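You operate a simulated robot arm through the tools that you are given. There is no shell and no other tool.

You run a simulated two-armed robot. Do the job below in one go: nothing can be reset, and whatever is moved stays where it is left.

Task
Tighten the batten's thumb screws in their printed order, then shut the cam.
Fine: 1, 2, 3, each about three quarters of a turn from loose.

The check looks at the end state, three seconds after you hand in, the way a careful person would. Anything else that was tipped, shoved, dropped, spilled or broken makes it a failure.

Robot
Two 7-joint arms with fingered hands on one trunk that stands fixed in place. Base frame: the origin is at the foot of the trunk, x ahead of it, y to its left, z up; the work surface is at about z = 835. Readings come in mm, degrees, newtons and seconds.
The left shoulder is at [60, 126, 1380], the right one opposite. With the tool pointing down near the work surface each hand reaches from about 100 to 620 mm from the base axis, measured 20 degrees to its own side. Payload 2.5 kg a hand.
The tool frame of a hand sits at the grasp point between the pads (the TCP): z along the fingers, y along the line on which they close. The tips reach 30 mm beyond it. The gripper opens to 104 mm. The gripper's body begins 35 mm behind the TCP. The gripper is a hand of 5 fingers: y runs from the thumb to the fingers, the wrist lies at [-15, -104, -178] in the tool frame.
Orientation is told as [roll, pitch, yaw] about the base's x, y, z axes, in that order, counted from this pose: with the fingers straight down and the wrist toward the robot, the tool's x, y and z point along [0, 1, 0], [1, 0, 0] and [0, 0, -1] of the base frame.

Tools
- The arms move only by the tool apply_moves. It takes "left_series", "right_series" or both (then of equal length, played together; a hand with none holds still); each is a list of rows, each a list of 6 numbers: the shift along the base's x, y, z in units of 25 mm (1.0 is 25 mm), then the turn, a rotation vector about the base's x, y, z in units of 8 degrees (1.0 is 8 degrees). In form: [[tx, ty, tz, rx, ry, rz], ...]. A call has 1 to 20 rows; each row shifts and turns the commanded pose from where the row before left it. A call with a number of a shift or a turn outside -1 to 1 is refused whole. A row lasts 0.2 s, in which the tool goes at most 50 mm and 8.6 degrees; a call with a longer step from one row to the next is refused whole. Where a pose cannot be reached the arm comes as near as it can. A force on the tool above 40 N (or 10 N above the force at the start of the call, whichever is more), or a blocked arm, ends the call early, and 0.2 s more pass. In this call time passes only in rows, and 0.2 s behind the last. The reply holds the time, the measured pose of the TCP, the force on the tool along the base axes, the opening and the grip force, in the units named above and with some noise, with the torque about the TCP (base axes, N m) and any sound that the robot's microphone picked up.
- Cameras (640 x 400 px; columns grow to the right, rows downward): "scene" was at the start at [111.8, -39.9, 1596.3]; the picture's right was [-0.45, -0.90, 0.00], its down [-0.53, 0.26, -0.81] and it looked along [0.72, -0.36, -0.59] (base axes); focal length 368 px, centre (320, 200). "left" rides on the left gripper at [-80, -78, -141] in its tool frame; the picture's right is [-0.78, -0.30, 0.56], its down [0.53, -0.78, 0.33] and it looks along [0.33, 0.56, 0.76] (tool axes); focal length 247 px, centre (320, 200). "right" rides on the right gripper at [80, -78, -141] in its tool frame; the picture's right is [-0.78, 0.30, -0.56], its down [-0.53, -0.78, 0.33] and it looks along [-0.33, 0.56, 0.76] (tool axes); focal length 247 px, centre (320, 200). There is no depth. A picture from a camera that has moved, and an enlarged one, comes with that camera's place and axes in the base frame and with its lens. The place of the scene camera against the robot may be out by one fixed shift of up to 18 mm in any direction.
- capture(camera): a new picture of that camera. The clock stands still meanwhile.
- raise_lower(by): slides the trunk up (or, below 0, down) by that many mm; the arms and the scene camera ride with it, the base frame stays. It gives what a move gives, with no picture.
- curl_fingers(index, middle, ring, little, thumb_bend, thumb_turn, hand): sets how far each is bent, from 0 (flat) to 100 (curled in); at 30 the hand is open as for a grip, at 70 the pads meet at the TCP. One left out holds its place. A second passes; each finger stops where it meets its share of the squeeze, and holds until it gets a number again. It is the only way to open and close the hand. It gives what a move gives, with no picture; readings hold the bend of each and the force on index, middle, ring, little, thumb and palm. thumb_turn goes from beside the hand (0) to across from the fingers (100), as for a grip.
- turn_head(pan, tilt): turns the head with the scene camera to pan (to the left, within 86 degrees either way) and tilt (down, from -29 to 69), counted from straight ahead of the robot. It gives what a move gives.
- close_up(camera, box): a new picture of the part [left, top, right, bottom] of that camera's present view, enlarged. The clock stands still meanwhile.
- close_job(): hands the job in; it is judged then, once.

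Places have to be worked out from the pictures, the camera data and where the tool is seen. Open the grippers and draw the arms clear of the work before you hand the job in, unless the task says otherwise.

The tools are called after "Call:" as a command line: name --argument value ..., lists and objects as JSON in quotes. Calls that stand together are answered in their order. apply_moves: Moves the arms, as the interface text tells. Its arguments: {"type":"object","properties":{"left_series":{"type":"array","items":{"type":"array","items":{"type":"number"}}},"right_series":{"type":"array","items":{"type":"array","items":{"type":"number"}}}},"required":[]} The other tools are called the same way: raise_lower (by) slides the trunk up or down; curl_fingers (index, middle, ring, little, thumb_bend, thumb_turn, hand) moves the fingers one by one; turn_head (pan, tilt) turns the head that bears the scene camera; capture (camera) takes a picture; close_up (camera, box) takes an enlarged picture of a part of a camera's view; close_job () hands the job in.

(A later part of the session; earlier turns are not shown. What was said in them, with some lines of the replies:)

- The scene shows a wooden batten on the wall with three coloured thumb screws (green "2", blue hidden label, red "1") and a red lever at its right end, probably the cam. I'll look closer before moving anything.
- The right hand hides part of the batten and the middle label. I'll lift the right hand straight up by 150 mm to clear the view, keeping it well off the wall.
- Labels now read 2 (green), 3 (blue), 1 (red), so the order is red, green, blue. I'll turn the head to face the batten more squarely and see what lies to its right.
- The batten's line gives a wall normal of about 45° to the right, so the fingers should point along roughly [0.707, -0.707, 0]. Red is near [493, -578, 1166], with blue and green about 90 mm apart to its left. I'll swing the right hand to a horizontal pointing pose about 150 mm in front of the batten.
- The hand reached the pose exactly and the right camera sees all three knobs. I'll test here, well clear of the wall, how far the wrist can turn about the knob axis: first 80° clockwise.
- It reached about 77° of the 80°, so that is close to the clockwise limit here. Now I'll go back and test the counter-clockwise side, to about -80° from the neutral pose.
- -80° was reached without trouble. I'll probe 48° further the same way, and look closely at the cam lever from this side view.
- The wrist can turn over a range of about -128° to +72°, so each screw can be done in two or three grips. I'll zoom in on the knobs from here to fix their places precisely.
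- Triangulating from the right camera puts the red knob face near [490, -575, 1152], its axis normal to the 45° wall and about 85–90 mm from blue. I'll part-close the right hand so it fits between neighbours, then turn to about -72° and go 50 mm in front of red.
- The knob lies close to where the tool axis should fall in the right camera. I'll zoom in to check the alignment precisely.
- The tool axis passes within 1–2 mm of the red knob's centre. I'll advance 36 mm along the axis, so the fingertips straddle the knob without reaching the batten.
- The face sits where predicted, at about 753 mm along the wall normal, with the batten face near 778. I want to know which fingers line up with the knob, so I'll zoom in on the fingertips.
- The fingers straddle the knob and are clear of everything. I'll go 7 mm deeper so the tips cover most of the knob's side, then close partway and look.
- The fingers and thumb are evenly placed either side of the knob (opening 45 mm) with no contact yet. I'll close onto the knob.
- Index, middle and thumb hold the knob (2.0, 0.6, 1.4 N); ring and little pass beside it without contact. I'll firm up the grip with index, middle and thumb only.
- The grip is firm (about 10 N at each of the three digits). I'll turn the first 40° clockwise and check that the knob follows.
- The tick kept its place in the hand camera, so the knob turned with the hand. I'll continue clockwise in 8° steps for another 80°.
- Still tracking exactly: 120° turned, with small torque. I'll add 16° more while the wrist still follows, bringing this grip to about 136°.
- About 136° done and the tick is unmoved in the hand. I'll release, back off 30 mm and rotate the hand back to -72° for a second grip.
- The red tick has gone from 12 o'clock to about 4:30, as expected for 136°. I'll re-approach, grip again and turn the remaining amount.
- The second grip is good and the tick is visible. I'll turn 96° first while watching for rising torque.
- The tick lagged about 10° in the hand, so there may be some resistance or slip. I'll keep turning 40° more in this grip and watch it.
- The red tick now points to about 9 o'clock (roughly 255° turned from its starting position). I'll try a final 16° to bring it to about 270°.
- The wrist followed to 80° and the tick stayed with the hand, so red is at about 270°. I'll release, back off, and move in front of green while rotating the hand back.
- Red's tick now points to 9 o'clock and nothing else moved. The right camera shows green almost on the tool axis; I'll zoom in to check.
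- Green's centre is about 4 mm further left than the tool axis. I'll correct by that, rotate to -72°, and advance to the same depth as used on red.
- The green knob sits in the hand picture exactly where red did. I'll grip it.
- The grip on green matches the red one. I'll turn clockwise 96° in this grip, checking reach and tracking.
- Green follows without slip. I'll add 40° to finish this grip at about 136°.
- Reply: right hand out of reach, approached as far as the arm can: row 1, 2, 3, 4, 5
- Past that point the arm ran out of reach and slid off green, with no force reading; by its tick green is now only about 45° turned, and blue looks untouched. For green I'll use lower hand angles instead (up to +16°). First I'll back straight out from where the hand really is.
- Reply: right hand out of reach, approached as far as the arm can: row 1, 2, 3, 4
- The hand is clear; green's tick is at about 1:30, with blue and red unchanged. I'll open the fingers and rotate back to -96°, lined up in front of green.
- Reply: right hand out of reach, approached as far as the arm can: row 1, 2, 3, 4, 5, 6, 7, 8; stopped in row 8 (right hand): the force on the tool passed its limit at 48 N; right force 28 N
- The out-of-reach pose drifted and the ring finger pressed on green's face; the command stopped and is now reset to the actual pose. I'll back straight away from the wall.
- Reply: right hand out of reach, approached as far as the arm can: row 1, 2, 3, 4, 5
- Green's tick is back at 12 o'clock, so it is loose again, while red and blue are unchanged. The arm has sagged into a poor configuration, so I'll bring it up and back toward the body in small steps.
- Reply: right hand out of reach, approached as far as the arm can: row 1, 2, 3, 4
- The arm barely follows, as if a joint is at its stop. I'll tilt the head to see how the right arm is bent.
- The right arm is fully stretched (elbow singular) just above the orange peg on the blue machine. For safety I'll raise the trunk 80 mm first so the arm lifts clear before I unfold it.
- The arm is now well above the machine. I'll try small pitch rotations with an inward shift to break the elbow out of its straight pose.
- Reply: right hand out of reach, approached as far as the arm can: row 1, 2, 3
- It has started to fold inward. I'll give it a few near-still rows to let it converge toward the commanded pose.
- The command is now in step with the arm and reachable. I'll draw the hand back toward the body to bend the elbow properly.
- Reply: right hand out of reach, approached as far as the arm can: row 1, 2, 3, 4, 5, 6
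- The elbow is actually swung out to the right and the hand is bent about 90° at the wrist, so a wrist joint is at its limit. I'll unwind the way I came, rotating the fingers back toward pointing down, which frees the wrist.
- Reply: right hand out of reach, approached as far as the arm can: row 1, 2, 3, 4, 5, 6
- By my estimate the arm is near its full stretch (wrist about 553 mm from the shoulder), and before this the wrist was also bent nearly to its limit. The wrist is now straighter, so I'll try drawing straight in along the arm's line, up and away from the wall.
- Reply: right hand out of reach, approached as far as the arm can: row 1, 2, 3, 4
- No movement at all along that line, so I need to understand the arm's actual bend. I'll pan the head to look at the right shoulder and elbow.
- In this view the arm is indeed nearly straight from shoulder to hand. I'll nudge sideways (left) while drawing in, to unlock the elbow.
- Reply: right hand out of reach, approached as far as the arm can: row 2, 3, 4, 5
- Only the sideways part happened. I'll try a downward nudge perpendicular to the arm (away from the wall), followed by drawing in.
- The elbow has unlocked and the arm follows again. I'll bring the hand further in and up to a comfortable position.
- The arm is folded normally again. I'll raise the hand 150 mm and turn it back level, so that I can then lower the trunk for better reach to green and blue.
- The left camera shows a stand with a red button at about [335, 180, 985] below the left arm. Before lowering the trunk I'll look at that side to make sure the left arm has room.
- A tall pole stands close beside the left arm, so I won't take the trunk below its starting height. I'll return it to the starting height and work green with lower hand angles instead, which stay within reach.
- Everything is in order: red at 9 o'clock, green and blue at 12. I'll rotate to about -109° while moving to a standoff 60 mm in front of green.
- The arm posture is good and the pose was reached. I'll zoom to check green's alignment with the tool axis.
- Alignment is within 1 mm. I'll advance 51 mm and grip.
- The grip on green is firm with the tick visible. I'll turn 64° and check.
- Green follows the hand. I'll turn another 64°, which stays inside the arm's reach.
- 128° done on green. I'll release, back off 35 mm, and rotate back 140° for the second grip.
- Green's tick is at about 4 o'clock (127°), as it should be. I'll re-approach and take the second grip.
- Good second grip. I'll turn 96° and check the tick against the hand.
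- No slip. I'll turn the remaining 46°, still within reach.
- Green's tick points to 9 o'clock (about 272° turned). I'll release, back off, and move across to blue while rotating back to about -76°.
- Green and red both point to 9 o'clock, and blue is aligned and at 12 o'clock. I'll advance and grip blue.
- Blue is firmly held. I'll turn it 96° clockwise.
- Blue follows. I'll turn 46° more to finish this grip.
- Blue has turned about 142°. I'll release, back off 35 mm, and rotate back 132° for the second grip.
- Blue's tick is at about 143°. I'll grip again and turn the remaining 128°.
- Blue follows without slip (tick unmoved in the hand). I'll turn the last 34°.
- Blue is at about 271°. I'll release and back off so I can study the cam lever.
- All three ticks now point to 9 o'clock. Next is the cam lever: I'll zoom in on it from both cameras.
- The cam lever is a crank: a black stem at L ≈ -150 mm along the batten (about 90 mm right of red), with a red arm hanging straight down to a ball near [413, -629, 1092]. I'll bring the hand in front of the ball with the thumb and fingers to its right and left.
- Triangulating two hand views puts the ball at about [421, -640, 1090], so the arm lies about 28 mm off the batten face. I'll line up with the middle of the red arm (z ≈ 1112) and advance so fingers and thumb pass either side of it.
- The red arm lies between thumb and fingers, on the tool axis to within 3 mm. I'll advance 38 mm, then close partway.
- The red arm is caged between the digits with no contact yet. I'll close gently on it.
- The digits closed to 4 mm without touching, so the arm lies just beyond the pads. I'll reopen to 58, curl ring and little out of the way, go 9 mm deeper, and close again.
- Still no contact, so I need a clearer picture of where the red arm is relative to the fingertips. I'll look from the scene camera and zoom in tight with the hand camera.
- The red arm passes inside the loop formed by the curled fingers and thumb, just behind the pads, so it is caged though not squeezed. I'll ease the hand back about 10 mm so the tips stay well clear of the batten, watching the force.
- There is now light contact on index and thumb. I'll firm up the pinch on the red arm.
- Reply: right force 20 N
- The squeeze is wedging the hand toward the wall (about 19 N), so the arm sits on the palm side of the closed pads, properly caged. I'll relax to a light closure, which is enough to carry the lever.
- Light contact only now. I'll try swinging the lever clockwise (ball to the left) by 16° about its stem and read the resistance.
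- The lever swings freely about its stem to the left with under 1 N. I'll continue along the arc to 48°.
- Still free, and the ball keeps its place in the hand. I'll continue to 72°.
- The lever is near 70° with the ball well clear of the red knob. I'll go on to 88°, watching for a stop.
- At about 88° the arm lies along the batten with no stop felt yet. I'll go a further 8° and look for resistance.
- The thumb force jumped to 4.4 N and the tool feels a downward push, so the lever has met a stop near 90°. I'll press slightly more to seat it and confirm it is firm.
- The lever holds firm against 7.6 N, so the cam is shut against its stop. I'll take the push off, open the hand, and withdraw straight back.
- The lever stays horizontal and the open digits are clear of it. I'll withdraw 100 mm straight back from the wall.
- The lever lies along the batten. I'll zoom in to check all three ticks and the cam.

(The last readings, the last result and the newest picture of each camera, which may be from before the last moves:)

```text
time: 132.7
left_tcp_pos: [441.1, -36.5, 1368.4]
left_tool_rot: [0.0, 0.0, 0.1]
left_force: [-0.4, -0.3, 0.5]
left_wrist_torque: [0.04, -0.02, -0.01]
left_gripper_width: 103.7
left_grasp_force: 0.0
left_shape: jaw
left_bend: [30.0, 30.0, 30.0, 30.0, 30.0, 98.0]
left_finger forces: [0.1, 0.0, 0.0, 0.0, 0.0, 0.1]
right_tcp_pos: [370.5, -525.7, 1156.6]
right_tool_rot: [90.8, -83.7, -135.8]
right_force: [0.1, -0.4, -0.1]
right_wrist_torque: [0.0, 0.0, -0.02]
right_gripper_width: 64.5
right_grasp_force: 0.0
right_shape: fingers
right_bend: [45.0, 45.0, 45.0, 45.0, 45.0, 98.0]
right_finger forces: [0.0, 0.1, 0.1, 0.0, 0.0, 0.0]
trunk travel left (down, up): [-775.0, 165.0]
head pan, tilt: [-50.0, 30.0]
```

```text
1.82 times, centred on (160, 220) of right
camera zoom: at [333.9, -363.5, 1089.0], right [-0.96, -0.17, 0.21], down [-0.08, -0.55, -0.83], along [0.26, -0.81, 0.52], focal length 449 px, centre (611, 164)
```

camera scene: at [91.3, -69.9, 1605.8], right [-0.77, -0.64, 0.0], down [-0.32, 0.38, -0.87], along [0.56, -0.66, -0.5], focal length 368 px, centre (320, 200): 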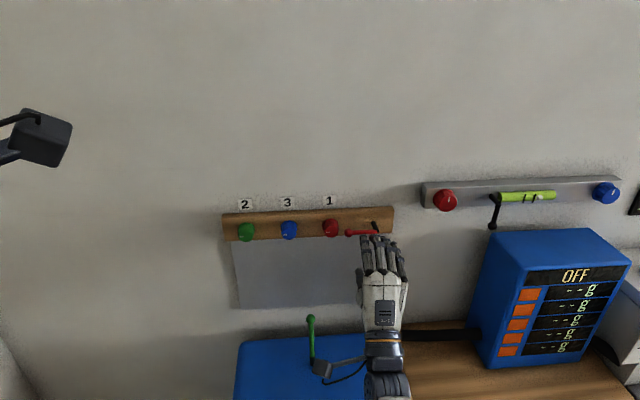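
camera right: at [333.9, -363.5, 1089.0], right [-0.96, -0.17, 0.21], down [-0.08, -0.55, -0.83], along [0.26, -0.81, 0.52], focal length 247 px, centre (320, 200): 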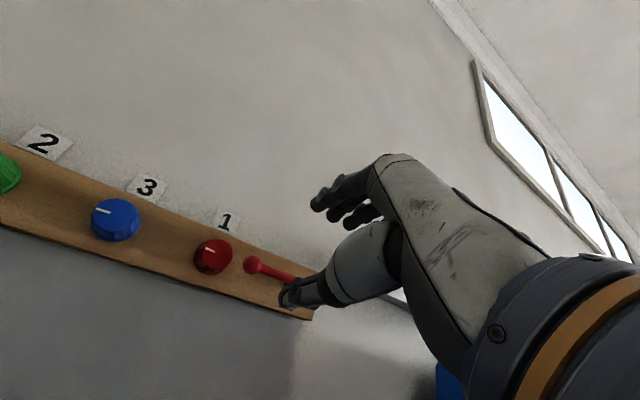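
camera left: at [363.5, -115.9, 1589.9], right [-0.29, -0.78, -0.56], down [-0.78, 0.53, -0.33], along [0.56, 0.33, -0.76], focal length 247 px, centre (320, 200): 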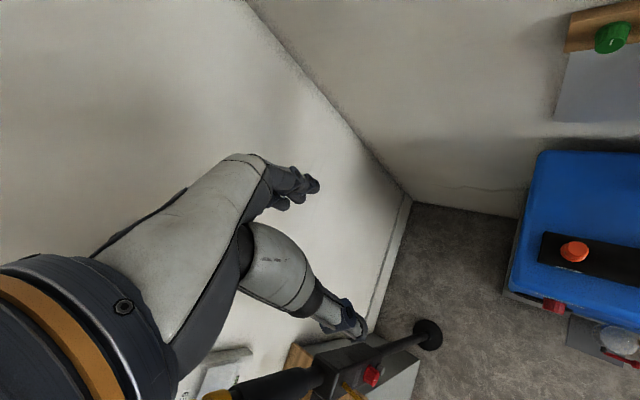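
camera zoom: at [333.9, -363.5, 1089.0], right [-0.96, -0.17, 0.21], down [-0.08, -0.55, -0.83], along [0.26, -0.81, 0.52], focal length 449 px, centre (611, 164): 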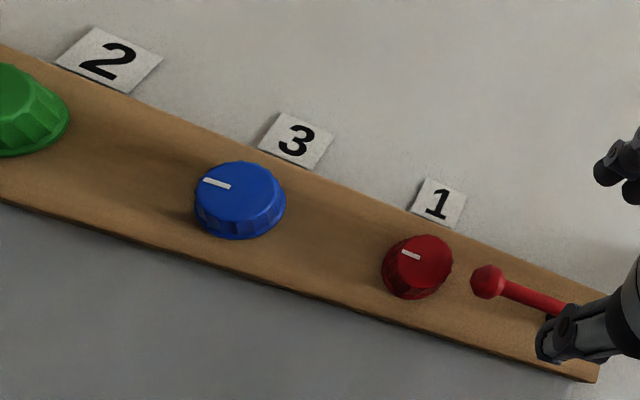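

All three ticks point to 9 o'clock, the cam lies shut along the batten, and nothing else has moved. I'll draw the right arm clear, up and back, and open the hand fully.

Call:
apply_moves --right_series '[[-0.3, 0.4, 0.4, -0.707, 0.707, 0], [-0.2, 0.5, 0.6, -0.707, 0.707, 0], [-0.2, 0.5, 0.6, -0.707, 0.707, 0], [-0.1, 0.5, 0.6, -0.707, 0.707, 0], [-0.1, 0.5, 0.6, -0.707, 0.707, 0], [0, 0.5, 0.6, -0.707, 0.707, 0]]'

Call:
curl_fingers --hand "right" --index 30 --middle 30 --ring 30 --little 30 --thumb_bend 30

Call:
capture --camera "scene"

```text
time: 134.1
left_tcp_pos: [442.3, -34.9, 1368.1]
left_tool_rot: [-0.1, -0.1, 0.1]
left_force: [0.3, -0.3, -0.5]
left_wrist_torque: [0.02, -0.03, 0.02]
left_gripper_width: 103.7
left_grasp_force: 0.1
left_shape: jaw
left_bend: [30.0, 30.0, 30.0, 30.0, 30.0, 98.0]
left_finger forces: [0.0, 0.0, 0.0, 0.1, 0.0, 0.0]
right_tcp_pos: [349.6, -453.3, 1242.5]
right_tool_rot: [-90.2, -47.9, 45.1]
right_force: [-0.1, 0.6, -0.5]
right_wrist_torque: [0.03, -0.01, 0.01]
right_gripper_width: 64.7
right_grasp_force: 0.1
right_shape: fingers
right_bend: [45.0, 45.0, 45.0, 45.0, 45.0, 98.0]
right_finger forces: [0.1, 0.0, 0.0, 0.1, 0.1, 0.0]
trunk travel left (down, up): [-775.0, 165.0]
head pan, tilt: [-50.0, 30.0]
```

```text
time: 135.1
left_tcp_pos: [441.4, -35.2, 1367.9]
left_tool_rot: [-0.1, 0.0, 0.1]
left_force: [0.3, 0.3, -0.2]
left_wrist_torque: [0.0, -0.01, 0.01]
left_gripper_width: 103.8
left_grasp_force: 0.0
left_shape: jaw
left_bend: [30.0, 30.0, 30.0, 30.0, 30.0, 98.0]
left_finger forces: [0.0, 0.0, 0.1, 0.0, 0.1, 0.0]
right_tcp_pos: [349.3, -453.3, 1241.4]
right_tool_rot: [-90.2, -48.2, 45.0]
right_force: [-0.2, 0.1, -1.0]
right_wrist_torque: [-0.04, 0.0, -0.01]
right_gripper_width: 102.6
right_grasp_force: 0.0
right_shape: fingers
right_bend: [30.0, 30.0, 30.0, 30.0, 30.0, 98.0]
right_finger forces: [0.0, 0.0, 0.0, 0.0, 0.1, 0.0]
trunk travel left (down, up): [-775.0, 165.0]
head pan, tilt: [-50.0, 30.0]
```

```text
taken
camera scene: at [91.7, -70.2, 1605.7], right [-0.77, -0.64, 0.0], down [-0.32, 0.38, -0.87], along [0.56, -0.66, -0.5], focal length 368 px, centre (320, 200)
```

scene: 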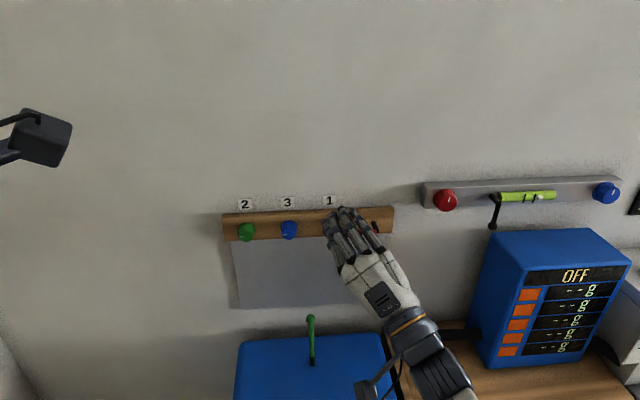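

The hand is open and about 190 mm off the batten. I'll return it to its starting pose so that the work is fully clear, then take a last look around.

Call:
apply_moves --right_series '[[0.07, 0.233, 0.3, 0.663, 0.663, 0], [0.07, 0.233, 0.3, 0.663, 0.663, 0], [0.07, 0.233, 0.3, 0.663, 0.663, 0], [0.07, 0.233, 0.3, 0.663, 0.663, 0], [0.07, 0.233, 0.3, 0.663, 0.663, 0], [0.07, 0.233, 0.3, 0.663, 0.663, 0], [0.07, 0.233, 0.3, 0.663, 0.663, 0], [0.07, 0.233, 0.3, 0.663, 0.663, 0], [0.07, 0.233, 0.4, 0.663, 0.663, 0], [0.07, 0.233, 0.4, 0.663, 0.663, 0], [0.07, 0.233, 0.4, 0.663, 0.663, 0], [0.07, 0.233, 0.4, 0.663, 0.663, 0]]'

Call:
turn_head --pan -40 --tilt 42

Call:
capture --camera "scene"

Call:
close_up --camera "scene" --box '[270, 90, 480, 221]'

```text
time: 137.7
left_tcp_pos: [441.3, -35.8, 1367.9]
left_tool_rot: [0.1, 0.0, 0.1]
left_force: [-0.4, -1.2, 0.0]
left_wrist_torque: [0.0, 0.02, 0.0]
left_gripper_width: 103.7
left_grasp_force: 0.0
left_shape: jaw
left_bend: [30.0, 30.0, 30.0, 30.0, 30.0, 98.0]
left_finger forces: [0.0, 0.0, 0.0, 0.0, 0.0, 0.0]
right_tcp_pos: [370.1, -383.0, 1341.7]
right_tool_rot: [0.0, 0.1, -3.3]
right_force: [0.4, -0.1, -0.7]
right_wrist_torque: [-0.02, 0.01, -0.01]
right_gripper_width: 102.9
right_grasp_force: 0.0
right_shape: fingers
right_bend: [30.0, 30.0, 30.0, 30.0, 30.0, 98.0]
right_finger forces: [0.0, 0.0, 0.0, 0.0, 0.0, 0.0]
trunk travel left (down, up): [-775.0, 165.0]
head pan, tilt: [-50.0, 30.0]
```

```text
time: 138.4
left_tcp_pos: [441.4, -35.1, 1367.1]
left_tool_rot: [0.0, 0.0, 0.0]
left_force: [-0.3, -0.4, 0.4]
left_wrist_torque: [-0.01, 0.02, 0.0]
left_gripper_width: 103.5
left_grasp_force: 0.0
left_shape: jaw
left_bend: [30.0, 30.0, 30.0, 30.0, 30.0, 98.0]
left_finger forces: [0.0, 0.1, 0.0, 0.0, 0.1, 0.0]
right_tcp_pos: [370.7, -383.4, 1343.0]
right_tool_rot: [-0.1, -0.2, -3.3]
right_force: [-0.8, 0.2, -0.2]
right_wrist_torque: [0.02, -0.01, -0.02]
right_gripper_width: 102.9
right_grasp_force: 0.0
right_shape: fingers
right_bend: [30.0, 30.0, 30.0, 30.0, 30.0, 98.0]
right_finger forces: [0.1, 0.1, 0.0, 0.0, 0.0, 0.0]
trunk travel left (down, up): [-775.0, 165.0]
head pan, tilt: [-40.0, 42.0]
```

```text
taken
camera scene: at [97.5, -54.7, 1587.5], right [-0.64, -0.77, 0.0], down [-0.51, 0.43, -0.74], along [0.57, -0.48, -0.67], focal length 368 px, centre (320, 200)
```

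scene: 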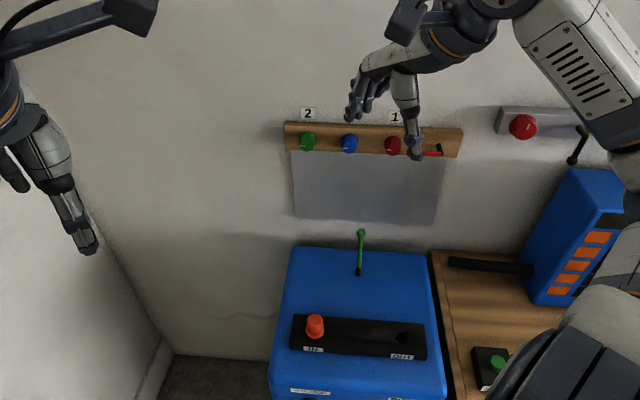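

```text
3.05 times, centred on (375, 156) of scene
camera zoom: at [97.5, -54.7, 1587.5], right [-0.64, -0.77, 0.0], down [-0.51, 0.43, -0.74], along [0.57, -0.48, -0.67], focal length 1120 px, centre (152, 336)
```

zoom: 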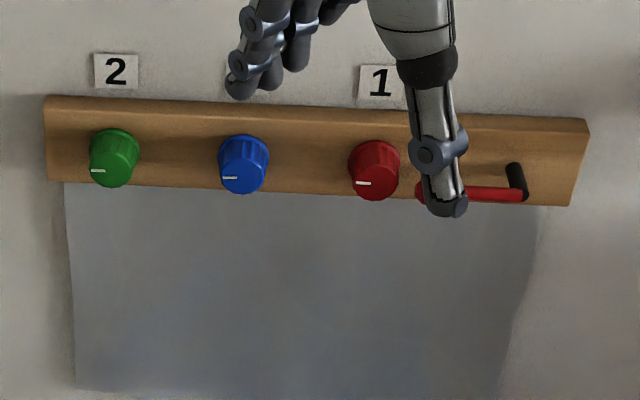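

Screws 1, 2 and 3 all point to 9 o'clock, three quarters of a turn from their start. The cam is shut against its stop, the peg and green lever look as they did at the start, and both hands are open and clear. I'm handing in.

Call:
close_job

```text
The job is handed in.
```

I tightened the three thumb screws in their printed order, each about 270° clockwise: 1 (red), 2 (green), then 3 (blue). All three ticks now point to 9 o'clock. I then swung the cam lever about 90° to the left until it met a firm stop. It now lies along the batten.

- **Green slipped once:** partway through screw 2, the right arm ran out of reach and came off the knob. A finger pressed the knob's face with about 28 N (48 N peak on the arm), and the knob turned back to its start. I turned it again from there, so the order still held: red was already tight and blue had not been touched.
- **Cam direction:** nothing on the batten marks which way is shut. I took left as shut because the lever swung freely that way and stopped firmly along the batten. I did not try the other direction.
- **Surroundings:** the last pictures show the peg and green lever on the blue machine looking as they did at the start. Both hands are open and clear of the work.
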